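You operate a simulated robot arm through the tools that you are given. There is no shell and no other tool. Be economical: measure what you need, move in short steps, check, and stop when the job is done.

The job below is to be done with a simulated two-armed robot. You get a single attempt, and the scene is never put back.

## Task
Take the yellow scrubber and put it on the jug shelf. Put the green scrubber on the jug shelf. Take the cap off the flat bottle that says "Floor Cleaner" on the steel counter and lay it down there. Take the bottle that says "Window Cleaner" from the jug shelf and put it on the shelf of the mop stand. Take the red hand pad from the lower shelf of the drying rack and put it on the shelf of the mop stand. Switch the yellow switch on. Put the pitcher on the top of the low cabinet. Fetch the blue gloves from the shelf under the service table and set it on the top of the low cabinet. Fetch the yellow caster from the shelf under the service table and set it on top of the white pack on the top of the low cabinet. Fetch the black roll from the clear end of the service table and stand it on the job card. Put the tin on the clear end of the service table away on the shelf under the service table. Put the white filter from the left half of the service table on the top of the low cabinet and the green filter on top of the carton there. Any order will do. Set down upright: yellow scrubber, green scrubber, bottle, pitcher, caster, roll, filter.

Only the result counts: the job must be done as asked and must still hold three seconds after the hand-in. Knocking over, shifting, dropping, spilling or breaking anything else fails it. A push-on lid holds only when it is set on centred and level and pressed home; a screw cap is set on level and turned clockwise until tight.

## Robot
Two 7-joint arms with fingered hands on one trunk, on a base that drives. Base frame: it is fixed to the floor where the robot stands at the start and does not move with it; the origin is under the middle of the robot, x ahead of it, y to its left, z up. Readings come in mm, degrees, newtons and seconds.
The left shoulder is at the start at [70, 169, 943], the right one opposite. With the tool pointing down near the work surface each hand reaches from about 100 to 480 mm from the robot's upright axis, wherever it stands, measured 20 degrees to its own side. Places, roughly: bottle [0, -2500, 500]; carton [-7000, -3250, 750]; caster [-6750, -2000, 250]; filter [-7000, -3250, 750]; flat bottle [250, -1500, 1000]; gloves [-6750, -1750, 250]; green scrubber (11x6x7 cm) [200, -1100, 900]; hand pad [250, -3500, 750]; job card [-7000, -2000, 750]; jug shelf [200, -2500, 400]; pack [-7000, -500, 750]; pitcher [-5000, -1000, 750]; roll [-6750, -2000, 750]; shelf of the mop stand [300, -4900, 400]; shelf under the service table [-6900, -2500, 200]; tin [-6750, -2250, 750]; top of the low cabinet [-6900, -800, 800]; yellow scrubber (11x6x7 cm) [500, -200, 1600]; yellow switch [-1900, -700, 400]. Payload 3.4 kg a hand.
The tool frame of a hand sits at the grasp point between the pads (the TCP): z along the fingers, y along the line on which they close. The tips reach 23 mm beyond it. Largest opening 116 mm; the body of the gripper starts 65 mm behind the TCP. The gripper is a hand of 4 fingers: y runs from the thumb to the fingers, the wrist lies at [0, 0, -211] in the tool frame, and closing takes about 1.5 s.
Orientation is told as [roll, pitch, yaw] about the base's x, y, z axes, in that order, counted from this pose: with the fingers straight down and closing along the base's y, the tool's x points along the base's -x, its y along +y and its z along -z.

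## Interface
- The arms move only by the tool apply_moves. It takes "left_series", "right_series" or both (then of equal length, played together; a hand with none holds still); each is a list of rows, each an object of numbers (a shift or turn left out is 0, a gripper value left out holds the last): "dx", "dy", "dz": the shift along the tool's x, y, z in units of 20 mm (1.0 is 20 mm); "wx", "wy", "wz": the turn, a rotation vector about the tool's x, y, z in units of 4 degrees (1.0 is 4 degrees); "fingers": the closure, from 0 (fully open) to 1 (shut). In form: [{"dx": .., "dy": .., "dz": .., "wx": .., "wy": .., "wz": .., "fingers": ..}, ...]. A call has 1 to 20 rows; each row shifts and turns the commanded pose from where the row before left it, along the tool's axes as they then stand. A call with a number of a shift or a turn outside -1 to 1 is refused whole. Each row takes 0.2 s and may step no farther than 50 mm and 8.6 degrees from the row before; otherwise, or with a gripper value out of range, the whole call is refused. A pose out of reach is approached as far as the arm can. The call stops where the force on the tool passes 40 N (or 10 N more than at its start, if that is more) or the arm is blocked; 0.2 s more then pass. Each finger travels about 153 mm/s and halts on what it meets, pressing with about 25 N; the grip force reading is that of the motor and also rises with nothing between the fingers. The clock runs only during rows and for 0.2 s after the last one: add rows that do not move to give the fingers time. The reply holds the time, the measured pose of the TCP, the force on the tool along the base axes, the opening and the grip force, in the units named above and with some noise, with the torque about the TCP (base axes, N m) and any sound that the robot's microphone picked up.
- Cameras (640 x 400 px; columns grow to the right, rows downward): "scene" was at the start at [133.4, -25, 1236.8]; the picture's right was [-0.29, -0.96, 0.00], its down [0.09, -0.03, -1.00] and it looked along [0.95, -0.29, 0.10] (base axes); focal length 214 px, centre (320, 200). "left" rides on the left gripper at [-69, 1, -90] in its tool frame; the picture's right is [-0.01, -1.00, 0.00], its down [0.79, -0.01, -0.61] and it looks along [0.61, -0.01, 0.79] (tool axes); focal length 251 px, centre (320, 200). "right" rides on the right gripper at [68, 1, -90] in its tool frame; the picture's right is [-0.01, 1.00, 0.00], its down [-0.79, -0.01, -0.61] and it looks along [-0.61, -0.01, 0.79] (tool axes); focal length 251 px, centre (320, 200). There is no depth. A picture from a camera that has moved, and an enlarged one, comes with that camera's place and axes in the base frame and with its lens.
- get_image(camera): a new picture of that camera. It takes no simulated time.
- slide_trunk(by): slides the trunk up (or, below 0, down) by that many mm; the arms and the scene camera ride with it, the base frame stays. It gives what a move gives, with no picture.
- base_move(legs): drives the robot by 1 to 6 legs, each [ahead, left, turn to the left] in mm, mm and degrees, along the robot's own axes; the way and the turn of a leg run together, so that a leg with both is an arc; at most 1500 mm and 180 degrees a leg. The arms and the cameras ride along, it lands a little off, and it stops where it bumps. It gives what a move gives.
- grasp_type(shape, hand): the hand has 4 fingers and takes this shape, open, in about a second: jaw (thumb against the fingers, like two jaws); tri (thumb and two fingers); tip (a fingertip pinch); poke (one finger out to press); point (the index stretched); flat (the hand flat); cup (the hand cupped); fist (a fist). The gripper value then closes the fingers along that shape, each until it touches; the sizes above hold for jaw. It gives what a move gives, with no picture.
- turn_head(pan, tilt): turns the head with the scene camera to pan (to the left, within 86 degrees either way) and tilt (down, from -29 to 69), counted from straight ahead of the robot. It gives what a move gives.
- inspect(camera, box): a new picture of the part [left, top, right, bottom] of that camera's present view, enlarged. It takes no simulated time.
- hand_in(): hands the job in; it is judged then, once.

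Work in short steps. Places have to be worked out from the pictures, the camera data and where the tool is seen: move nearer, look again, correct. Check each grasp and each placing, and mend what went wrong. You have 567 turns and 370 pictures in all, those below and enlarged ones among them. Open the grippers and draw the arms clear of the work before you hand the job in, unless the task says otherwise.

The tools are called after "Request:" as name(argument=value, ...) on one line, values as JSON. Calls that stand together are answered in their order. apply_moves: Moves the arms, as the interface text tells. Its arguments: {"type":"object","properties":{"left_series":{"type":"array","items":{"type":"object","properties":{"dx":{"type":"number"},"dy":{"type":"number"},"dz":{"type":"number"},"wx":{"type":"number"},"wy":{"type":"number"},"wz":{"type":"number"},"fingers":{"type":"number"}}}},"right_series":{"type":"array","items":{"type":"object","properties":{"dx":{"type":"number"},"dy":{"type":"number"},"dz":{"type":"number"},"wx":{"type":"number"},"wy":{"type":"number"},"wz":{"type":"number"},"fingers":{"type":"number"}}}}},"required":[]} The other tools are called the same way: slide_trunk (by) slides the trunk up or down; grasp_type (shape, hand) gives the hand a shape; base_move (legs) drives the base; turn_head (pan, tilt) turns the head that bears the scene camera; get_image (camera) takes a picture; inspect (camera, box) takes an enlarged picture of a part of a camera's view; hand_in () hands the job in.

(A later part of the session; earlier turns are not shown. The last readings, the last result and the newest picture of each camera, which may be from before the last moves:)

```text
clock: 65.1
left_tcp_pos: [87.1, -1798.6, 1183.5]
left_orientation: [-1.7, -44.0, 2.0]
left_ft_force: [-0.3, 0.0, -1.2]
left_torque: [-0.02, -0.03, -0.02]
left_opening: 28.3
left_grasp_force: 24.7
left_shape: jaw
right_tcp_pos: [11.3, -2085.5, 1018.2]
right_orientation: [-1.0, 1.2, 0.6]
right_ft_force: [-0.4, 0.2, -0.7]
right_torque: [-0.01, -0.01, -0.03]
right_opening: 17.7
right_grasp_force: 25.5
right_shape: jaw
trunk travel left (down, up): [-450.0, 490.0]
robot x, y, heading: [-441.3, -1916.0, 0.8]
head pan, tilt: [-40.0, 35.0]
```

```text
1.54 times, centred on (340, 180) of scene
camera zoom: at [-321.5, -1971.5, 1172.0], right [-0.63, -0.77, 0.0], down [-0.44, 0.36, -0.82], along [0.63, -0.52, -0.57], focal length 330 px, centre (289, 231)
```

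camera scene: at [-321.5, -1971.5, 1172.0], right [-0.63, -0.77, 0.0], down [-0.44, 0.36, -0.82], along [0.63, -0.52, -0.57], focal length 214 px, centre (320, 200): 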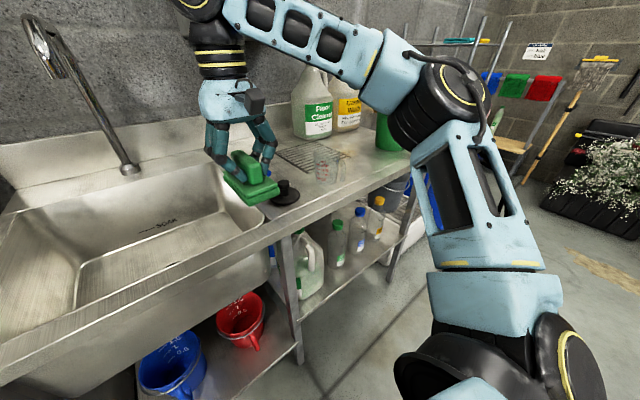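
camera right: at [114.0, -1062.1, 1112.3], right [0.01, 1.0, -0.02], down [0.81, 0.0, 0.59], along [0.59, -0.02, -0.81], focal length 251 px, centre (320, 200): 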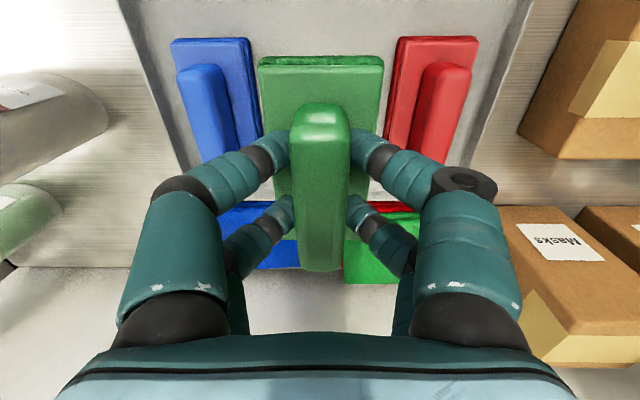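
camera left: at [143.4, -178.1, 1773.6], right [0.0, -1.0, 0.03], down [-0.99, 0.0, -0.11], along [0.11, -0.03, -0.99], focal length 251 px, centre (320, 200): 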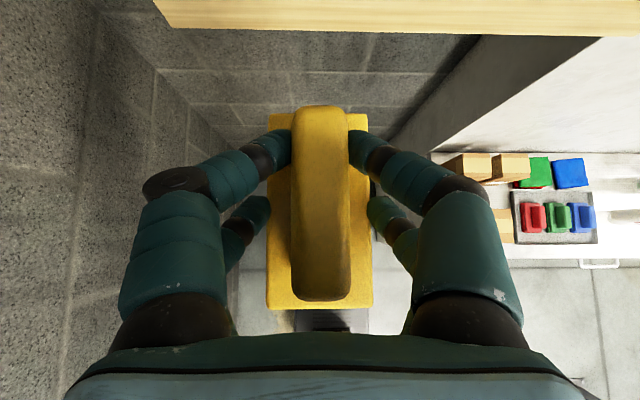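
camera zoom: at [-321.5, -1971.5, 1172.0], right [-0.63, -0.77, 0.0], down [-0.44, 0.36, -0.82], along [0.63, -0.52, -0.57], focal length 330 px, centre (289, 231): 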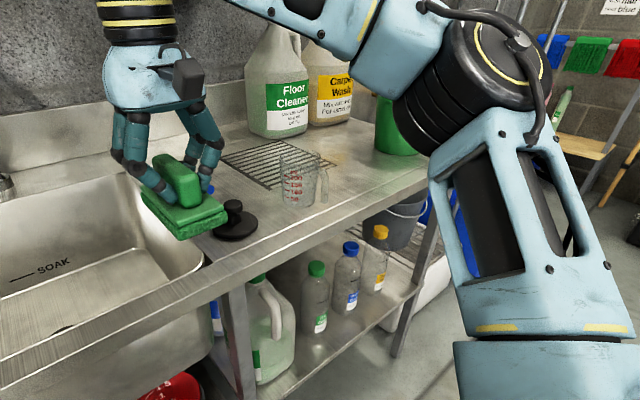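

I move right to y≈-2380 and back off, then lower the trunk to look into the shelf.

Request:
base_move(legs=[[0, -480, -0.7], [-260, 0, 0]])

Request:
slide_trunk(by=-300)

Request:
turn_head(pan=-10, tilt=25)

Request:
get_image(camera="scene")

```text
clock: 69.4
left_tcp_pos: [-171.9, -2280.8, 1183.5]
left_orientation: [-1.7, -44.0, 1.5]
left_ft_force: [-0.2, 0.1, -1.1]
left_torque: [0.0, -0.01, 0.01]
left_opening: 28.3
left_grasp_force: 25.2
left_shape: jaw
right_tcp_pos: [-248.4, -2566.4, 1019.9]
right_orientation: [-1.1, 1.3, 0.1]
right_ft_force: [0.2, 0.3, -0.9]
right_torque: [0.0, 0.02, -0.02]
right_opening: 18.0
right_grasp_force: 24.5
right_shape: jaw
trunk travel left (down, up): [-450.0, 490.0]
robot x, y, heading: [-698.4, -2395.9, 0.6]
head pan, tilt: [-40.0, 35.0]
```

```text
clock: 72.4
left_tcp_pos: [-170.7, -2280.2, 882.9]
left_orientation: [-1.7, -43.9, 1.6]
left_ft_force: [0.3, -0.1, -0.1]
left_torque: [0.02, 0.01, 0.01]
left_opening: 28.6
left_grasp_force: 24.8
left_shape: jaw
right_tcp_pos: [-247.3, -2567.5, 719.6]
right_orientation: [-1.0, 1.2, 0.1]
right_ft_force: [-0.6, 1.3, -1.4]
right_torque: [0.0, -0.01, 0.03]
right_opening: 17.8
right_grasp_force: 25.0
right_shape: jaw
trunk travel left (down, up): [-150.0, 790.0]
robot x, y, heading: [-699.7, -2394.5, 0.5]
head pan, tilt: [-40.0, 35.0]
```

```text
clock: 73.3
left_tcp_pos: [-171.0, -2280.6, 882.7]
left_orientation: [-1.7, -44.0, 1.5]
left_ft_force: [0.3, -0.2, -1.2]
left_torque: [0.01, 0.02, 0.01]
left_opening: 28.2
left_grasp_force: 25.2
left_shape: jaw
right_tcp_pos: [-247.5, -2567.7, 719.6]
right_orientation: [-1.0, 1.1, 0.0]
right_ft_force: [0.8, -0.6, -0.8]
right_torque: [-0.03, 0.01, 0.0]
right_opening: 17.9
right_grasp_force: 24.9
right_shape: jaw
trunk travel left (down, up): [-150.0, 790.0]
robot x, y, heading: [-696.4, -2397.3, 0.4]
head pan, tilt: [-10.0, 25.0]
```

```text
341 pictures are left
camera scene: at [-557.6, -2409.7, 887.7], right [-0.17, -0.99, 0.0], down [-0.42, 0.07, -0.91], along [0.89, -0.15, -0.42], focal length 214 px, centre (320, 200)
```

scene: 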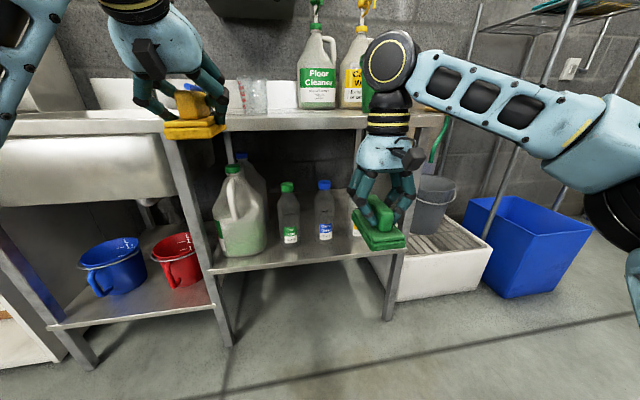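

I check the shelf with the right wrist camera.

Request:
get_image(camera="right")

Request:
base_move(legs=[[0, -130, 0]])

Request:
turn_head(pan=0, tilt=22)

Request:
get_image(camera="scene")

```text
340 pictures are left
camera right: at [-314.7, -2565.7, 812.0], right [0.01, 1.0, -0.02], down [0.81, 0.01, 0.59], along [0.59, -0.02, -0.81], focal length 251 px, centre (320, 200)
```

right: 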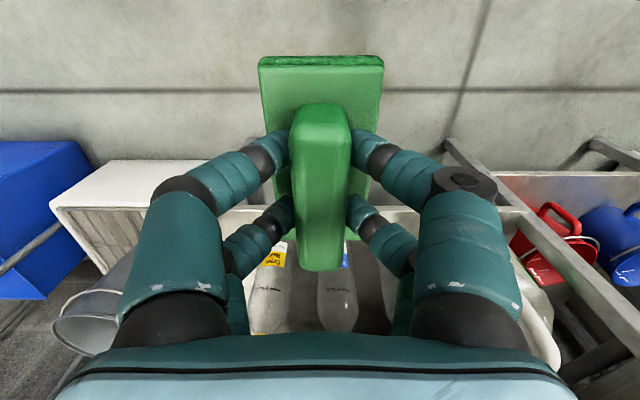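

```text
clock: 74.6
left_tcp_pos: [-169.2, -2413.0, 883.0]
left_orientation: [-1.6, -44.0, 1.4]
left_ft_force: [-0.1, 0.1, -1.1]
left_torque: [-0.01, -0.04, 0.02]
left_opening: 28.7
left_grasp_force: 24.8
left_shape: jaw
right_tcp_pos: [-247.6, -2699.4, 719.2]
right_orientation: [-1.0, 1.1, 0.2]
right_ft_force: [-0.2, 0.7, -0.6]
right_torque: [0.01, 0.01, 0.02]
right_opening: 18.2
right_grasp_force: 25.3
right_shape: jaw
trunk travel left (down, up): [-150.0, 790.0]
robot x, y, heading: [-699.8, -2531.1, 0.3]
head pan, tilt: [-10.0, 25.0]
```

```text
clock: 75.3
left_tcp_pos: [-168.8, -2412.8, 883.8]
left_orientation: [-1.7, -44.0, 1.3]
left_ft_force: [0.1, 0.8, -1.1]
left_torque: [-0.01, 0.0, -0.03]
left_opening: 28.1
left_grasp_force: 24.7
left_shape: jaw
right_tcp_pos: [-247.1, -2699.7, 718.2]
right_orientation: [-1.1, 1.3, 0.1]
right_ft_force: [-0.8, -0.2, -1.0]
right_torque: [0.01, 0.0, -0.02]
right_opening: 18.1
right_grasp_force: 24.9
right_shape: jaw
trunk travel left (down, up): [-150.0, 790.0]
robot x, y, heading: [-696.2, -2525.7, 0.4]
head pan, tilt: [0.0, 22.0]
```

```text
339 pictures are left
camera scene: at [-554.7, -2525.6, 892.6], right [0.01, -1.0, 0.0], down [-0.38, 0.0, -0.93], along [0.93, 0.01, -0.38], focal length 214 px, centre (320, 200)
```

scene: 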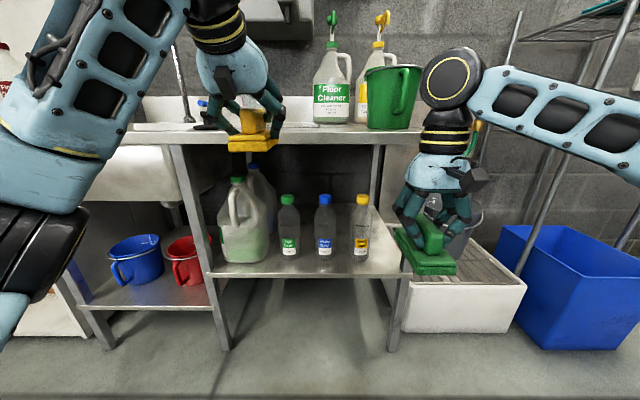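

Request:
inspect(camera="scene", box=[200, 170, 420, 300])

```text
2.91 times, centred on (310, 235) of scene
camera zoom: at [-554.7, -2525.6, 892.6], right [0.01, -1.0, 0.0], down [-0.38, 0.0, -0.93], along [0.93, 0.01, -0.38], focal length 624 px, centre (349, 98)
```

zoom: 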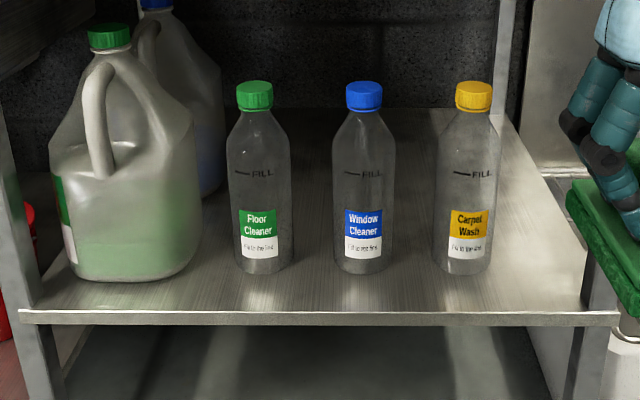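

Three bottles stand on the shelf; the middle one (y≈-2538) is the Window Cleaner. Its slot is needed for the scrubbers, so I'll park the green one briefly on the drainboard at about (75,-2590).

Request:
slide_trunk(by=250)

Request:
base_move(legs=[[200, 107, 0]])

Request:
turn_head(pan=-25, tilt=30)

Request:
get_image(camera="scene")

Request:
get_image(camera="right")

```text
clock: 77.9
left_tcp_pos: [-169.7, -2413.3, 1132.0]
left_orientation: [-1.6, -44.0, 1.4]
left_ft_force: [0.6, 0.3, -0.8]
left_torque: [0.01, -0.02, 0.01]
left_opening: 28.3
left_grasp_force: 24.9
left_shape: jaw
right_tcp_pos: [-246.0, -2699.9, 969.4]
right_orientation: [-1.0, 1.3, 0.1]
right_ft_force: [0.9, -0.1, -0.7]
right_torque: [0.0, -0.02, 0.01]
right_opening: 17.8
right_grasp_force: 25.0
right_shape: jaw
trunk travel left (down, up): [-400.0, 540.0]
robot x, y, heading: [-696.8, -2528.6, 0.3]
head pan, tilt: [0.0, 22.0]
```

```text
clock: 79.6
left_tcp_pos: [28.6, -2302.9, 1133.0]
left_orientation: [-1.8, -44.0, 1.5]
left_ft_force: [1.2, 0.2, -1.4]
left_torque: [0.01, -0.01, -0.05]
left_opening: 28.1
left_grasp_force: 24.8
left_shape: jaw
right_tcp_pos: [-48.5, -2589.2, 969.1]
right_orientation: [-1.0, 1.2, 0.1]
right_ft_force: [0.3, -0.5, -0.1]
right_torque: [0.01, 0.02, 0.01]
right_opening: 18.1
right_grasp_force: 25.0
right_shape: jaw
trunk travel left (down, up): [-400.0, 540.0]
robot x, y, heading: [-501.5, -2412.9, 0.4]
head pan, tilt: [0.0, 22.0]
```

```text
clock: 80.5
left_tcp_pos: [27.4, -2303.7, 1132.6]
left_orientation: [-1.7, -44.0, 1.5]
left_ft_force: [0.5, 0.4, -1.0]
left_torque: [0.01, -0.02, -0.01]
left_opening: 28.3
left_grasp_force: 24.6
left_shape: jaw
right_tcp_pos: [-49.1, -2589.7, 969.8]
right_orientation: [-0.9, 1.3, 0.3]
right_ft_force: [-0.2, -0.1, -0.5]
right_torque: [0.01, -0.01, -0.01]
right_opening: 17.7
right_grasp_force: 25.4
right_shape: jaw
trunk travel left (down, up): [-400.0, 540.0]
robot x, y, heading: [-496.1, -2417.1, 0.4]
head pan, tilt: [-25.0, 30.0]
```

```text
337 pictures are left
camera scene: at [-366.9, -2454.3, 1129.8], right [-0.41, -0.91, 0.0], down [-0.46, 0.21, -0.87], along [0.79, -0.36, -0.5], focal length 214 px, centre (320, 200)
```

scene: 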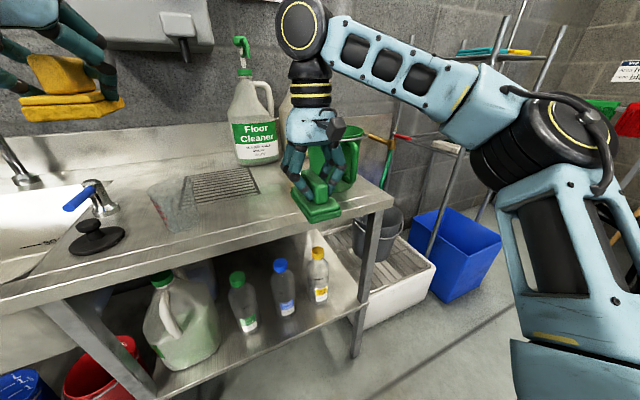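

```text
336 pictures are left
camera right: at [-115.4, -2588.2, 1061.9], right [0.01, 1.0, -0.02], down [0.81, 0.01, 0.59], along [0.59, -0.02, -0.81], focal length 251 px, centre (320, 200)
```

right: 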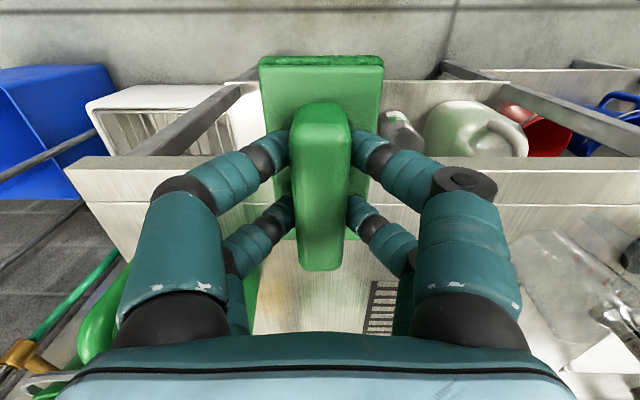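

Counter top ≈ 800, front edge x≈20. I drive ahead 120 mm and lower the trunk toward the top.

Request:
base_move(legs=[[122, 0, 0]])

Request:
slide_trunk(by=-60)

Request:
get_image(camera="scene")

```text
clock: 81.8
left_tcp_pos: [151.8, -2302.5, 1132.0]
left_orientation: [-1.7, -43.9, 1.6]
left_ft_force: [0.3, 0.5, -0.9]
left_torque: [-0.01, 0.02, -0.02]
left_opening: 28.4
left_grasp_force: 25.3
left_shape: jaw
right_tcp_pos: [74.1, -2588.0, 969.0]
right_orientation: [-1.1, 1.2, 0.2]
right_ft_force: [0.9, -0.6, -1.5]
right_torque: [0.0, 0.02, -0.01]
right_opening: 17.9
right_grasp_force: 25.4
right_shape: jaw
trunk travel left (down, up): [-400.0, 540.0]
robot x, y, heading: [-377.0, -2415.5, 0.4]
head pan, tilt: [-25.0, 30.0]
```

```text
clock: 82.8
left_tcp_pos: [149.6, -2302.2, 1072.8]
left_orientation: [-1.7, -44.0, 1.5]
left_ft_force: [0.0, 0.1, -1.3]
left_torque: [0.0, -0.04, 0.04]
left_opening: 28.4
left_grasp_force: 25.4
left_shape: jaw
right_tcp_pos: [73.7, -2587.7, 908.4]
right_orientation: [-0.9, 1.2, 0.1]
right_ft_force: [-0.6, 0.2, 0.1]
right_torque: [-0.03, 0.01, -0.02]
right_opening: 17.9
right_grasp_force: 25.0
right_shape: jaw
trunk travel left (down, up): [-340.0, 600.0]
robot x, y, heading: [-375.5, -2420.9, 0.7]
head pan, tilt: [-25.0, 30.0]
```

```text
335 pictures are left
camera scene: at [-244.6, -2453.4, 1069.8], right [-0.42, -0.91, 0.0], down [-0.46, 0.21, -0.87], along [0.79, -0.36, -0.5], focal length 214 px, centre (320, 200)
```

scene: 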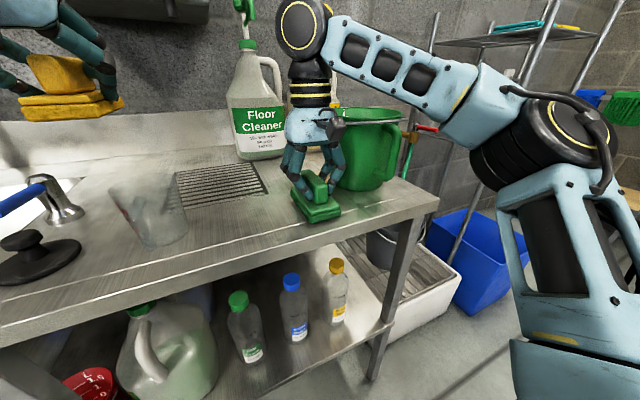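

Clear spot below. I descend slowly with force watch.

Request:
apply_moves(right_series=[{"dz": 0.3}, {"dz": 0.3}, {"dz": 0.3}, {"dz": 0.3}, {"dz": 0.3}, {}])

Request:
inspect(camera="scene", box=[240, 120, 440, 245])

```text
clock: 83.5
left_tcp_pos: [149.2, -2302.2, 1074.3]
left_orientation: [-1.8, -44.2, 1.6]
left_ft_force: [0.1, -0.1, -1.0]
left_torque: [-0.01, -0.01, -0.01]
left_opening: 28.5
left_grasp_force: 24.8
left_shape: jaw
right_tcp_pos: [74.1, -2587.5, 901.8]
right_orientation: [-0.7, 0.3, 0.1]
right_ft_force: [3.9, -0.9, 23.7]
right_torque: [-0.08, 0.05, 0.06]
right_opening: 19.4
right_grasp_force: 24.6
right_shape: jaw
trunk travel left (down, up): [-340.0, 600.0]
robot x, y, heading: [-379.4, -2416.9, 0.5]
head pan, tilt: [-25.0, 30.0]
stopped in row 3 (right hand): the force on the tool passed its limit at 49 N (the readings are from after the stop); the commanded pose is now the measured one
```

```text
3.20 times, centred on (340, 182) of scene
camera zoom: at [-246.1, -2452.8, 1070.4], right [-0.42, -0.91, 0.0], down [-0.45, 0.21, -0.87], along [0.79, -0.36, -0.5], focal length 686 px, centre (256, 256)
```

zoom: 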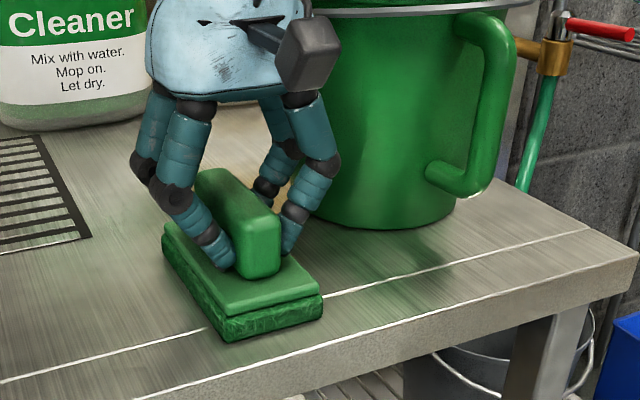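

It rests on the counter (contact at TCP z 902). I release and rise.

Request:
apply_moves(right_series=[{"fingers": 0.5}, {}, {}, {}, {"dz": -1}, {"dz": -1}, {"dz": -1}, {"dz": -1}, {"dz": -1}, {}])

Request:
get_image(camera="right")

```text
clock: 85.7
left_tcp_pos: [150.9, -2301.4, 1073.2]
left_orientation: [-1.9, -43.9, 1.5]
left_ft_force: [0.0, -0.7, -1.4]
left_torque: [0.0, -0.03, -0.01]
left_opening: 28.4
left_grasp_force: 24.8
left_shape: jaw
right_tcp_pos: [47.1, -2612.0, 965.3]
right_orientation: [-0.6, 0.6, 0.1]
right_ft_force: [-0.7, 0.7, 0.0]
right_torque: [-0.03, 0.0, 0.0]
right_opening: 57.3
right_grasp_force: 0.0
right_shape: jaw
right hand out of reach, approached as far as the arm can: row 6, 7, 8, 9
trunk travel left (down, up): [-340.0, 600.0]
robot x, y, heading: [-375.5, -2415.5, 0.5]
head pan, tilt: [-25.0, 30.0]
```

```text
333 pictures are left
camera right: at [-21.9, -2611.9, 1056.0], right [0.01, 1.0, -0.01], down [0.8, 0.0, 0.6], along [0.6, -0.01, -0.8], focal length 251 px, centre (320, 200)
```

right: 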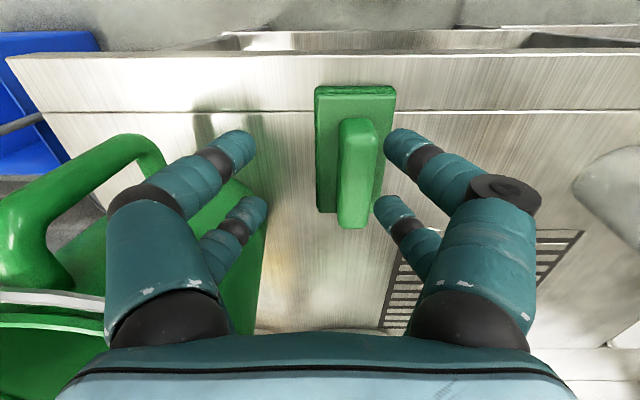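

Released cleanly. I back off, tilt the right hand forward 44° and tuck the left hand in, ready for the bottle.

Request:
base_move(legs=[[-350, 0, 0]])

Request:
apply_moves(left_series=[{"dx": 0.72, "dz": -0.69}, {"dx": 0.72, "dz": -0.69}, {"dx": 0.72, "dz": -0.69}, {"dx": 0.72, "dz": -0.69}, {"dx": 0.72, "dz": -0.69}, {"dx": 0.72, "dz": -0.69}, {"dx": 0.72, "dz": -0.69}, {"dx": 0.72, "dz": -0.69}, {"dx": 0.72, "dz": -0.69}, {"dx": 0.72, "dz": -0.69}, {"dx": 0.72, "dz": -0.69}, {}], right_series=[{"wy": -1}, {"wy": -1}, {"wy": -1}, {"wy": -1}, {"wy": -1}, {"wy": -1}, {"wy": -1}, {"wy": -1}, {"wy": -1}, {"wy": -1}, {"wy": -1}, {"fingers": 0}])

```text
clock: 87.9
left_tcp_pos: [-192.1, -2305.5, 1074.1]
left_orientation: [-1.7, -44.0, 1.4]
left_ft_force: [-0.3, 0.0, -1.4]
left_torque: [0.01, 0.01, 0.0]
left_opening: 28.8
left_grasp_force: 24.5
left_shape: jaw
right_tcp_pos: [-297.6, -2615.7, 965.1]
right_orientation: [-0.7, 0.4, 0.1]
right_ft_force: [-0.3, 0.7, -0.2]
right_torque: [0.03, -0.01, -0.03]
right_opening: 57.5
right_grasp_force: 0.0
right_shape: jaw
trunk travel left (down, up): [-340.0, 600.0]
robot x, y, heading: [-719.5, -2420.3, 0.2]
head pan, tilt: [-25.0, 30.0]
```

```text
clock: 90.5
left_tcp_pos: [-411.3, -2306.3, 1072.6]
left_orientation: [-1.7, -44.0, 1.4]
left_ft_force: [1.4, -0.4, -1.1]
left_torque: [-0.02, 0.01, 0.0]
left_opening: 28.6
left_grasp_force: 25.4
left_shape: jaw
right_tcp_pos: [-297.8, -2616.2, 963.5]
right_orientation: [-0.8, -43.6, 0.4]
right_ft_force: [-1.2, -0.4, 0.2]
right_torque: [-0.05, 0.01, 0.02]
right_opening: 115.8
right_grasp_force: 0.1
right_shape: jaw
trunk travel left (down, up): [-340.0, 600.0]
robot x, y, heading: [-721.4, -2419.5, 0.6]
head pan, tilt: [-25.0, 30.0]
```

Now lower trunk, bring the right hand down and forward, and the left up and back.

Request:
slide_trunk(by=-330)

Request:
apply_moves(left_series=[{"dz": -0.6}, {"dz": -0.6}, {"dz": -0.6}, {"dz": -0.6}, {"dz": -0.6}, {"dz": -0.6}, {"dz": -0.6}, {}], right_series=[{"dx": 0.285, "dz": 0.913}, {"dx": 0.285, "dz": 0.913}, {"dx": 0.285, "dz": 0.913}, {"dx": 0.285, "dz": 0.913}, {"dx": 0.285, "dz": 0.913}, {"dx": 0.285, "dz": 0.913}, {"dx": 0.285, "dz": 0.913}, {}])

Request:
base_move(legs=[[0, 78, 0]])

Request:
get_image(camera="right")

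Request:
get_image(camera="scene")

```text
clock: 93.8
left_tcp_pos: [-412.1, -2306.5, 743.0]
left_orientation: [-1.7, -44.0, 1.4]
left_ft_force: [0.6, -0.7, -0.1]
left_torque: [0.0, -0.02, 0.0]
left_opening: 28.3
left_grasp_force: 24.9
left_shape: jaw
right_tcp_pos: [-297.3, -2616.6, 633.8]
right_orientation: [-0.8, -43.6, 0.5]
right_ft_force: [-0.8, 0.1, 0.0]
right_torque: [-0.01, 0.02, 0.02]
right_opening: 116.0
right_grasp_force: 0.1
right_shape: jaw
trunk travel left (down, up): [-10.0, 930.0]
robot x, y, heading: [-719.7, -2420.7, 0.3]
head pan, tilt: [-25.0, 30.0]
```

```text
clock: 95.6
left_tcp_pos: [-467.8, -2306.2, 799.8]
left_orientation: [-1.9, -44.1, 1.5]
left_ft_force: [0.1, -0.7, -0.6]
left_torque: [-0.03, -0.03, 0.02]
left_opening: 28.3
left_grasp_force: 24.3
left_shape: jaw
left hand out of reach, approached as far as the arm can: row 7
right_tcp_pos: [-239.1, -2618.2, 513.5]
right_orientation: [-0.9, -43.6, 0.5]
right_ft_force: [0.3, 0.5, 0.4]
right_torque: [-0.02, -0.01, 0.0]
right_opening: 115.8
right_grasp_force: 0.0
right_shape: jaw
trunk travel left (down, up): [-10.0, 930.0]
robot x, y, heading: [-721.0, -2418.6, 0.2]
head pan, tilt: [-25.0, 30.0]
```

```text
clock: 96.6
left_tcp_pos: [-467.3, -2228.0, 801.1]
left_orientation: [-2.0, -44.2, 1.4]
left_ft_force: [-0.7, -0.5, 0.0]
left_torque: [0.0, 0.01, 0.0]
left_opening: 28.5
left_grasp_force: 25.0
left_shape: jaw
right_tcp_pos: [-238.9, -2538.4, 513.5]
right_orientation: [-0.8, -43.6, 0.5]
right_ft_force: [-0.5, 0.6, -0.5]
right_torque: [0.01, 0.02, -0.02]
right_opening: 115.9
right_grasp_force: 0.1
right_shape: jaw
trunk travel left (down, up): [-10.0, 930.0]
robot x, y, heading: [-716.8, -2341.6, 0.7]
head pan, tilt: [-25.0, 30.0]
```

```text
332 pictures are left
camera right: at [-350.2, -2538.5, 533.0], right [0.01, 1.0, 0.0], down [0.16, 0.0, 0.99], along [0.99, -0.01, -0.16], focal length 251 px, centre (320, 200)
```

right: 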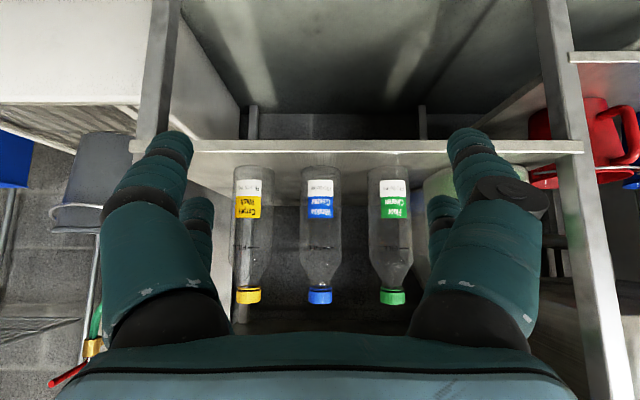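

```text
331 pictures are left
camera scene: at [-588.0, -2377.3, 739.8], right [-0.42, -0.91, 0.0], down [-0.45, 0.21, -0.87], along [0.79, -0.36, -0.5], focal length 214 px, centre (320, 200)
```

scene: 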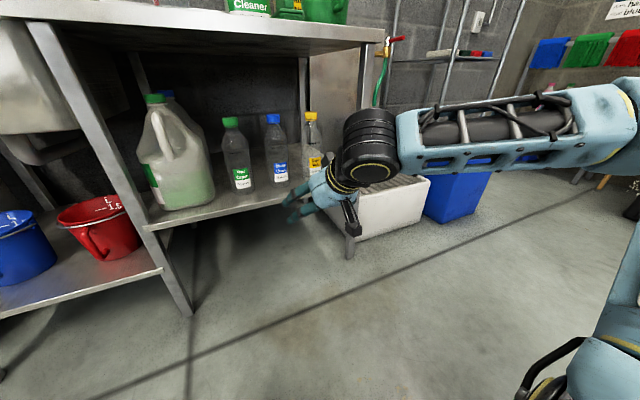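

The Window Cleaner bottle is centred ahead at x≈105–110. I drive ahead 250 and check.

Request:
base_move(legs=[[250, 0, -0.4]])

Request:
get_image(camera="right")

```text
clock: 98.4
left_tcp_pos: [-214.4, -2227.4, 801.0]
left_orientation: [-1.9, -44.1, 1.0]
left_ft_force: [0.3, -0.1, -1.8]
left_torque: [0.02, 0.01, 0.0]
left_opening: 28.4
left_grasp_force: 24.9
left_shape: jaw
right_tcp_pos: [12.7, -2540.4, 512.8]
right_orientation: [-0.8, -43.7, 0.2]
right_ft_force: [0.4, -0.2, -0.4]
right_torque: [0.03, 0.0, 0.0]
right_opening: 115.9
right_grasp_force: 0.1
right_shape: jaw
trunk travel left (down, up): [-10.0, 930.0]
robot x, y, heading: [-467.4, -2336.2, 0.1]
head pan, tilt: [-25.0, 30.0]
```

```text
330 pictures are left
camera right: at [-99.0, -2539.4, 532.9], right [0.01, 1.0, 0.0], down [0.16, 0.0, 0.99], along [0.99, -0.01, -0.16], focal length 251 px, centre (320, 200)
```

right: 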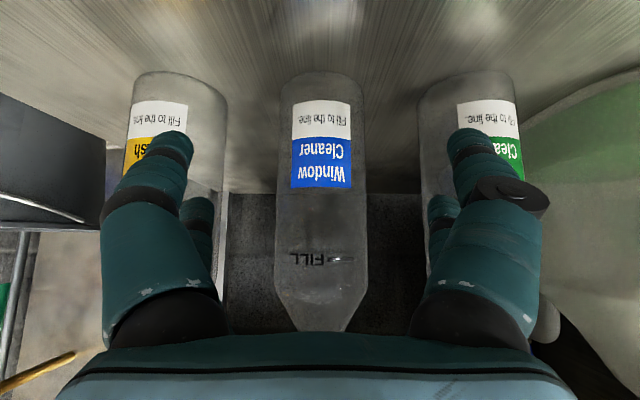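

Bottle axis x≈122, well centred. I drive 106 more.

Request:
base_move(legs=[[106, 1, 0]])

Request:
get_image(camera="right")

```text
clock: 99.6
left_tcp_pos: [-110.4, -2226.1, 799.9]
left_orientation: [-2.0, -44.1, 1.0]
left_ft_force: [-0.4, -0.8, -0.3]
left_torque: [0.01, 0.03, 0.01]
left_opening: 28.1
left_grasp_force: 25.3
left_shape: jaw
right_tcp_pos: [117.3, -2539.8, 513.1]
right_orientation: [-0.8, -43.6, 0.2]
right_ft_force: [-1.0, 0.0, 0.9]
right_torque: [0.02, -0.03, 0.0]
right_opening: 116.0
right_grasp_force: 0.1
right_shape: jaw
trunk travel left (down, up): [-10.0, 930.0]
robot x, y, heading: [-362.2, -2338.5, 0.1]
head pan, tilt: [-25.0, 30.0]
```

```text
329 pictures are left
camera right: at [5.8, -2539.0, 532.9], right [0.01, 1.0, 0.0], down [0.16, 0.0, 0.99], along [0.99, -0.01, -0.16], focal length 251 px, centre (320, 200)
```

right: 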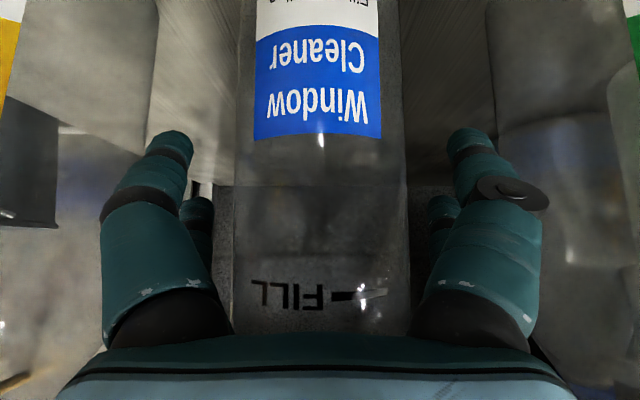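

Fingers straddle the bottle. I close.

Request:
apply_moves(right_series=[{"fingers": 1}, {}, {}, {}, {}, {}, {}, {}])

Request:
get_image(camera="right")

```text
clock: 101.4
left_tcp_pos: [-109.9, -2225.7, 801.2]
left_orientation: [-2.0, -44.0, 1.0]
left_ft_force: [-0.2, -0.3, -1.3]
left_torque: [-0.04, -0.01, 0.02]
left_opening: 28.3
left_grasp_force: 25.2
left_shape: jaw
right_tcp_pos: [116.3, -2540.4, 512.5]
right_orientation: [-0.8, -43.7, 0.1]
right_ft_force: [0.7, -0.2, -0.2]
right_torque: [0.0, 0.0, -0.01]
right_opening: 63.7
right_grasp_force: 24.8
right_shape: jaw
trunk travel left (down, up): [-10.0, 930.0]
robot x, y, heading: [-361.4, -2339.6, 0.2]
head pan, tilt: [-25.0, 30.0]
```

```text
328 pictures are left
camera right: at [5.9, -2539.0, 532.9], right [0.01, 1.0, 0.0], down [0.16, 0.0, 0.99], along [0.99, -0.01, -0.16], focal length 251 px, centre (320, 200)
```

right: 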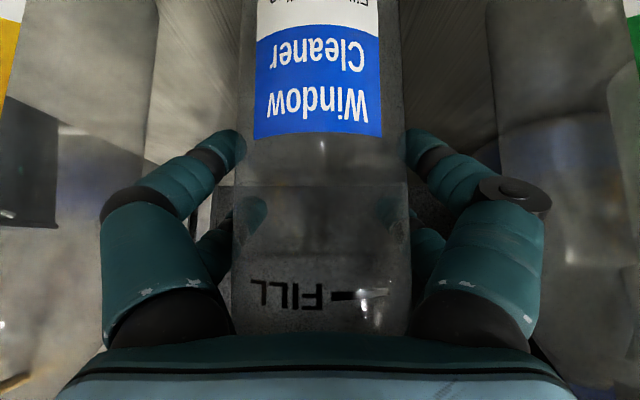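

Gripped at 64 mm. Lift 40 mm and back out.

Request:
apply_moves(right_series=[{"dx": -0.69, "dz": -0.72}, {"dx": -0.69, "dz": -0.72}, {}])

Request:
base_move(legs=[[-330, 0, 0]])

Request:
get_image(camera="scene")

```text
clock: 102.2
left_tcp_pos: [-110.4, -2225.9, 800.7]
left_orientation: [-1.9, -44.1, 1.0]
left_ft_force: [0.1, 1.3, -0.9]
left_torque: [-0.01, 0.0, 0.01]
left_opening: 28.2
left_grasp_force: 25.0
left_shape: jaw
right_tcp_pos: [118.0, -2539.9, 553.8]
right_orientation: [-0.8, -43.6, 0.1]
right_ft_force: [-0.4, -0.4, -1.1]
right_torque: [0.02, -0.01, 0.03]
right_opening: 63.4
right_grasp_force: 25.1
right_shape: jaw
trunk travel left (down, up): [-10.0, 930.0]
robot x, y, heading: [-362.9, -2334.6, -0.0]
head pan, tilt: [-25.0, 30.0]
```

```text
clock: 104.4
left_tcp_pos: [-444.4, -2226.8, 800.1]
left_orientation: [-1.9, -44.1, 0.9]
left_ft_force: [0.2, 0.0, -0.7]
left_torque: [0.01, 0.0, 0.01]
left_opening: 28.5
left_grasp_force: 25.2
left_shape: jaw
right_tcp_pos: [-217.2, -2541.2, 553.9]
right_orientation: [-0.8, -43.6, 0.0]
right_ft_force: [-0.1, 0.3, -0.1]
right_torque: [-0.03, 0.0, 0.02]
right_opening: 63.6
right_grasp_force: 24.8
right_shape: jaw
trunk travel left (down, up): [-10.0, 930.0]
robot x, y, heading: [-696.4, -2342.3, -0.3]
head pan, tilt: [-25.0, 30.0]
```

```text
327 pictures are left
camera scene: at [-565.8, -2376.0, 739.8], right [-0.43, -0.9, 0.0], down [-0.45, 0.21, -0.87], along [0.78, -0.37, -0.5], focal length 214 px, centre (320, 200)
```

scene: 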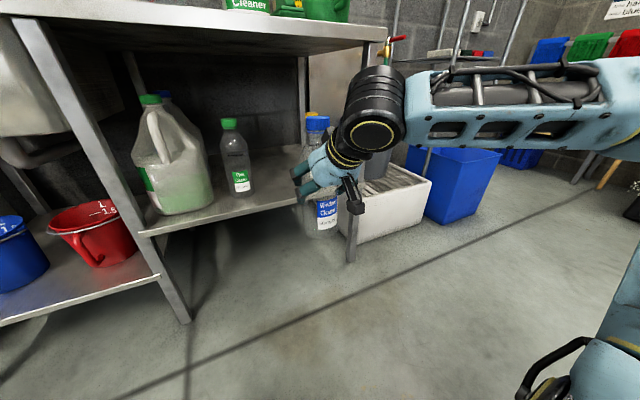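

Bottle is out. Now I bring the left hand forward and down for placing the yellow scrubber and pull the bottle hand back.

Request:
apply_moves(left_series=[{"dx": 0.097, "dz": 0.98}, {"dx": 0.097, "dz": 0.98}, {"dx": 0.097, "dz": 0.98}, {"dx": 0.097, "dz": 0.98}, {"dx": 0.097, "dz": 0.98}, {"dx": 0.097, "dz": 0.98}, {"dx": 0.097, "dz": 0.98}, {"dx": 0.097, "dz": 0.98}, {"dx": 0.097, "dz": 0.98}, {"dx": 0.097, "dz": 0.98}, {"dx": 0.097, "dz": 0.98}, {"dx": 0.097, "dz": 0.98}, {"dx": 0.097, "dz": 0.98}, {"dx": 0.097, "dz": 0.98}, {"dx": 0.097, "dz": 0.98}, {"dx": 0.097, "dz": 0.98}, {"dx": 0.097, "dz": 0.98}, {}], right_series=[{"dx": 0.28, "dz": -0.268}, {"dx": 0.28, "dz": -0.268}, {"dx": 0.28, "dz": -0.268}, {"dx": 0.28, "dz": -0.268}, {"dx": 0.28, "dz": -0.268}, {"dx": 0.28, "dz": -0.268}, {"dx": 0.28, "dz": -0.268}, {"dx": 0.28, "dz": -0.268}, {"dx": 0.28, "dz": -0.268}, {"dx": 0.28, "dz": -0.268}, {"dx": 0.28, "dz": -0.268}, {"dx": 0.28, "dz": -0.268}, {"dx": 0.28, "dz": -0.268}, {"dx": 0.28, "dz": -0.268}, {"dx": 0.28, "dz": -0.268}, {"dx": 0.28, "dz": -0.268}, {"dx": 0.28, "dz": -0.268}, {}])

Request:
base_move(legs=[[0, -357, 0.2]])

Request:
get_image(camera="left")

Request:
get_image(camera="scene")

```text
clock: 108.2
left_tcp_pos: [-235.6, -2235.8, 538.7]
left_orientation: [-1.9, -44.2, 0.9]
left_ft_force: [-1.1, -0.5, -0.8]
left_torque: [0.03, 0.01, -0.02]
left_opening: 28.2
left_grasp_force: 24.9
left_shape: jaw
right_tcp_pos: [-349.7, -2540.0, 553.5]
right_orientation: [-0.9, -43.5, 0.1]
right_ft_force: [-0.1, -0.2, -1.3]
right_torque: [0.0, -0.02, -0.01]
right_opening: 63.5
right_grasp_force: 24.9
right_shape: jaw
trunk travel left (down, up): [-10.0, 930.0]
robot x, y, heading: [-698.0, -2337.2, -0.1]
head pan, tilt: [-25.0, 30.0]
```

```text
clock: 110.5
left_tcp_pos: [-237.0, -2596.3, 538.4]
left_orientation: [-1.9, -44.1, 1.1]
left_ft_force: [0.0, -0.9, -0.2]
left_torque: [0.0, 0.01, -0.01]
left_opening: 28.3
left_grasp_force: 24.9
left_shape: jaw
right_tcp_pos: [-349.6, -2900.7, 554.4]
right_orientation: [-0.8, -43.7, 0.2]
right_ft_force: [0.2, -0.8, -0.2]
right_torque: [0.0, 0.02, -0.01]
right_opening: 63.6
right_grasp_force: 24.4
right_shape: jaw
trunk travel left (down, up): [-10.0, 930.0]
robot x, y, heading: [-698.1, -2700.6, 0.2]
head pan, tilt: [-25.0, 30.0]
```

```text
326 pictures are left
camera left: at [-249.4, -2591.8, 650.3], right [0.0, -1.0, 0.03], down [-0.99, -0.01, -0.12], along [0.12, -0.03, -0.99], focal length 251 px, centre (320, 200)
```

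left: 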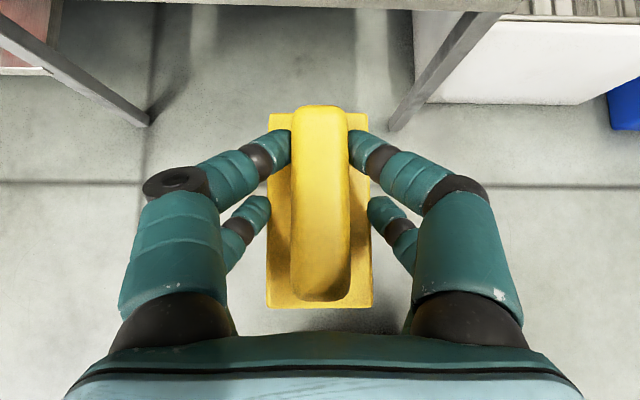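

```text
325 pictures are left
camera scene: at [-565.9, -2737.8, 739.8], right [-0.42, -0.91, 0.0], down [-0.45, 0.21, -0.87], along [0.79, -0.36, -0.5], focal length 214 px, centre (320, 200)
```

scene: 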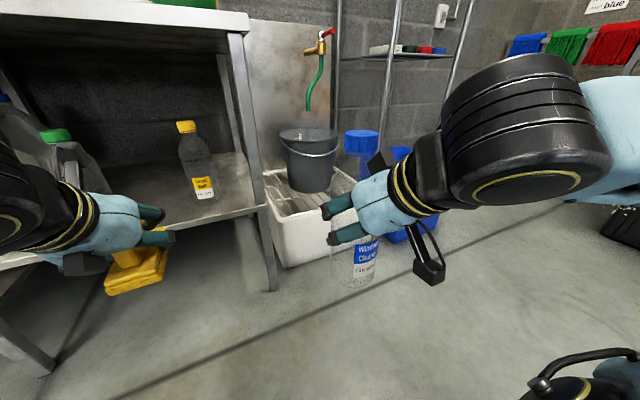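

I drive ahead with the scrubber ~90 mm above the shelf, first 240 mm.

Request:
base_move(legs=[[240, 11, 0]])

Request:
get_image(camera="left")

Request:
get_image(camera="scene")

```text
clock: 112.3
left_tcp_pos: [3.8, -2584.0, 538.2]
left_orientation: [-2.0, -44.1, 1.1]
left_ft_force: [0.3, 0.1, -0.9]
left_torque: [0.02, -0.03, 0.0]
left_opening: 28.4
left_grasp_force: 25.1
left_shape: jaw
right_tcp_pos: [-108.9, -2889.1, 554.1]
right_orientation: [-0.9, -43.6, 0.3]
right_ft_force: [-0.4, -0.3, -1.2]
right_torque: [-0.01, -0.01, -0.01]
right_opening: 63.8
right_grasp_force: 25.0
right_shape: jaw
trunk travel left (down, up): [-10.0, 930.0]
robot x, y, heading: [-456.3, -2691.1, 0.1]
head pan, tilt: [-25.0, 30.0]
```

```text
324 pictures are left
camera left: at [-8.6, -2580.7, 650.3], right [0.0, -1.0, 0.03], down [-0.99, -0.01, -0.12], along [0.12, -0.03, -0.99], focal length 251 px, centre (320, 200)
```

left: 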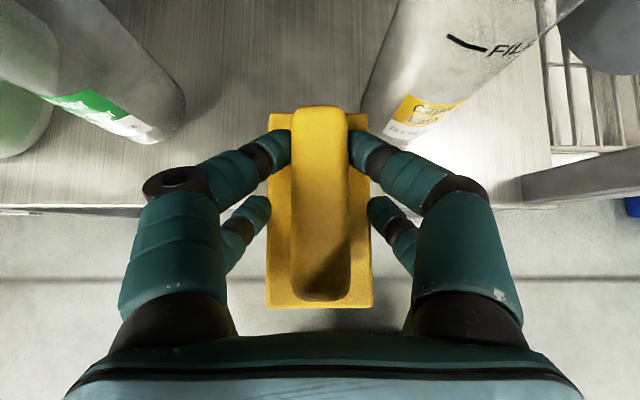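

```text
323 pictures are left
camera scene: at [-325.2, -2726.6, 739.8], right [-0.42, -0.91, 0.0], down [-0.45, 0.21, -0.87], along [0.79, -0.36, -0.5], focal length 214 px, centre (320, 200)
```

scene: 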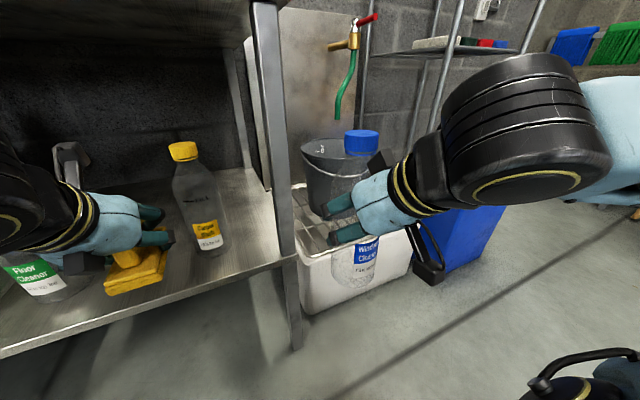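

Spot is confirmed: gap y −2640…−2452. I go to x≈80, y≈−2590 and then lower.

Request:
base_move(legs=[[76, -6, 0]])

Request:
apply_moves(left_series=[{"dx": 0.69, "dz": 0.72}, {"dx": 0.69, "dz": 0.72}, {"dx": 0.69, "dz": 0.72}, {}])

Request:
get_image(camera="left")

```text
clock: 113.4
left_tcp_pos: [81.7, -2590.4, 538.7]
left_orientation: [-2.0, -44.2, 1.0]
left_ft_force: [0.0, 0.0, -1.0]
left_torque: [0.01, -0.02, 0.0]
left_opening: 28.3
left_grasp_force: 25.0
left_shape: jaw
right_tcp_pos: [-31.8, -2894.9, 554.7]
right_orientation: [-0.7, -43.5, 0.3]
right_ft_force: [-0.3, 1.0, -1.2]
right_torque: [0.01, 0.03, 0.0]
right_opening: 63.6
right_grasp_force: 24.9
right_shape: jaw
trunk travel left (down, up): [-10.0, 930.0]
robot x, y, heading: [-382.9, -2693.1, 0.3]
head pan, tilt: [-25.0, 30.0]
```

```text
clock: 114.4
left_tcp_pos: [81.0, -2590.8, 478.1]
left_orientation: [-2.0, -44.2, 1.3]
left_ft_force: [0.6, -0.6, -1.0]
left_torque: [-0.05, 0.01, -0.03]
left_opening: 28.2
left_grasp_force: 25.5
left_shape: jaw
right_tcp_pos: [-32.1, -2894.9, 553.7]
right_orientation: [-0.8, -43.6, 0.4]
right_ft_force: [-0.1, 0.6, -0.9]
right_torque: [0.01, -0.01, 0.01]
right_opening: 63.7
right_grasp_force: 24.8
right_shape: jaw
trunk travel left (down, up): [-10.0, 930.0]
robot x, y, heading: [-378.3, -2697.3, 0.2]
head pan, tilt: [-25.0, 30.0]
```

```text
322 pictures are left
camera left: at [68.3, -2588.2, 590.7], right [0.0, -1.0, 0.03], down [-0.99, -0.01, -0.12], along [0.12, -0.03, -0.99], focal length 251 px, centre (320, 200)
```

left: 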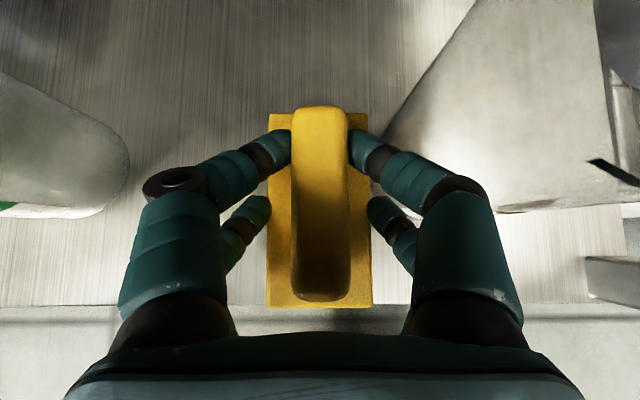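

Good clearance; descending gently to contact.

Request:
apply_moves(left_series=[{"dx": 0.138, "dz": 0.144}, {"dx": 0.138, "dz": 0.144}, {"dx": 0.138, "dz": 0.144}, {"dx": 0.138, "dz": 0.144}, {"dx": 0.138, "dz": 0.144}, {"dx": 0.138, "dz": 0.144}, {"dx": 0.138, "dz": 0.144}, {"dx": 0.138, "dz": 0.144}])

```text
clock: 116.2
left_tcp_pos: [82.5, -2590.8, 447.2]
left_orientation: [-1.9, -44.1, 1.1]
left_ft_force: [0.1, 0.5, -1.4]
left_torque: [-0.05, 0.05, -0.02]
left_opening: 28.3
left_grasp_force: 24.8
left_shape: jaw
right_tcp_pos: [-32.2, -2894.5, 553.9]
right_orientation: [-0.8, -43.6, 0.3]
right_ft_force: [-0.7, 0.4, -0.6]
right_torque: [0.0, 0.0, 0.06]
right_opening: 63.7
right_grasp_force: 24.7
right_shape: jaw
trunk travel left (down, up): [-10.0, 930.0]
robot x, y, heading: [-383.4, -2696.9, 0.4]
head pan, tilt: [-25.0, 30.0]
```

Request:
apply_moves(left_series=[{"dx": 0.1, "dz": 0.104}, {"dx": 0.1, "dz": 0.104}, {"dx": 0.1, "dz": 0.104}, {"dx": 0.1, "dz": 0.104}, {"dx": 0.1, "dz": 0.104}, {"dx": 0.1, "dz": 0.104}])

Request:
turn_head(pan=25, tilt=30)

Request:
get_image(camera="scene")

```text
clock: 117.0
left_tcp_pos: [81.1, -2591.9, 443.3]
left_orientation: [-2.3, -45.1, 1.6]
left_ft_force: [-0.7, 0.5, 22.3]
left_torque: [0.64, 0.09, -0.13]
left_opening: 28.3
left_grasp_force: 24.6
left_shape: jaw
right_tcp_pos: [-33.0, -2894.9, 553.7]
right_orientation: [-0.8, -43.7, 0.2]
right_ft_force: [-0.2, 0.0, -0.4]
right_torque: [0.03, 0.03, 0.02]
right_opening: 63.5
right_grasp_force: 24.6
right_shape: jaw
trunk travel left (down, up): [-10.0, 930.0]
robot x, y, heading: [-380.6, -2696.0, 0.2]
head pan, tilt: [-25.0, 30.0]
stopped in row 4 (left hand): the force on the tool passed its limit at 44 N (the readings are from after the stop); the commanded pose is now the measured one
```

```text
clock: 118.2
left_tcp_pos: [81.0, -2593.4, 442.5]
left_orientation: [-2.2, -45.0, 1.6]
left_ft_force: [7.8, 2.2, 37.3]
left_torque: [0.85, -0.16, -0.15]
left_opening: 28.6
left_grasp_force: 25.2
left_shape: jaw
right_tcp_pos: [-34.3, -2895.4, 556.1]
right_orientation: [-0.8, -43.8, 0.2]
right_ft_force: [0.6, 0.8, 0.2]
right_torque: [-0.01, 0.03, 0.04]
right_opening: 63.6
right_grasp_force: 25.1
right_shape: jaw
trunk travel left (down, up): [-10.0, 930.0]
robot x, y, heading: [-382.9, -2695.1, 0.0]
head pan, tilt: [25.0, 30.0]
```

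```text
321 pictures are left
camera scene: at [-251.4, -2656.7, 740.5], right [0.42, -0.91, 0.0], down [-0.45, -0.21, -0.87], along [0.79, 0.37, -0.5], focal length 214 px, centre (320, 200)
```

scene: 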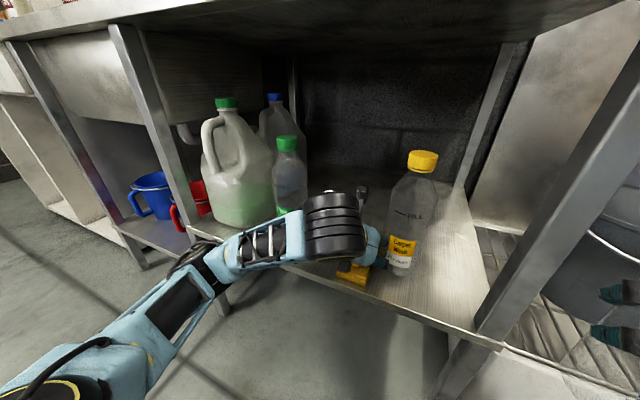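

Contact made at TCP z 443; release and withdraw along the tool axis.

Request:
apply_moves(left_series=[{"fingers": 0.5}, {}, {}, {}, {"dz": -1}, {"dz": -1}, {"dz": -1}, {"dz": -1}, {"dz": -1}, {}])

Request:
get_image(camera="left")

```text
clock: 120.4
left_tcp_pos: [22.9, -2580.3, 511.3]
left_orientation: [-2.2, -44.6, 1.3]
left_ft_force: [0.1, 0.2, 0.4]
left_torque: [0.05, 0.01, -0.01]
left_opening: 57.7
left_grasp_force: 0.1
left_shape: jaw
left hand out of reach, approached as far as the arm can: row 8, 9
right_tcp_pos: [-30.8, -2895.2, 553.7]
right_orientation: [-0.8, -43.6, 0.3]
right_ft_force: [-0.2, -0.1, -0.4]
right_torque: [-0.02, 0.0, -0.04]
right_opening: 63.5
right_grasp_force: 24.7
right_shape: jaw
trunk travel left (down, up): [-10.0, 930.0]
robot x, y, heading: [-383.7, -2695.8, 0.1]
head pan, tilt: [25.0, 30.0]
```

```text
320 pictures are left
camera left: at [9.9, -2577.2, 623.9], right [0.0, -1.0, 0.03], down [-0.99, -0.01, -0.13], along [0.13, -0.03, -0.99], focal length 251 px, centre (320, 200)
```

left: 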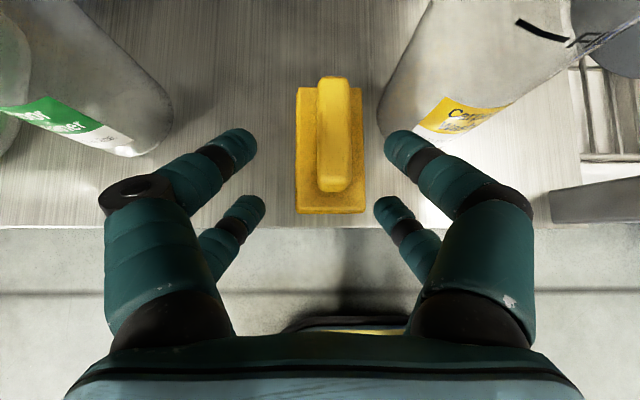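

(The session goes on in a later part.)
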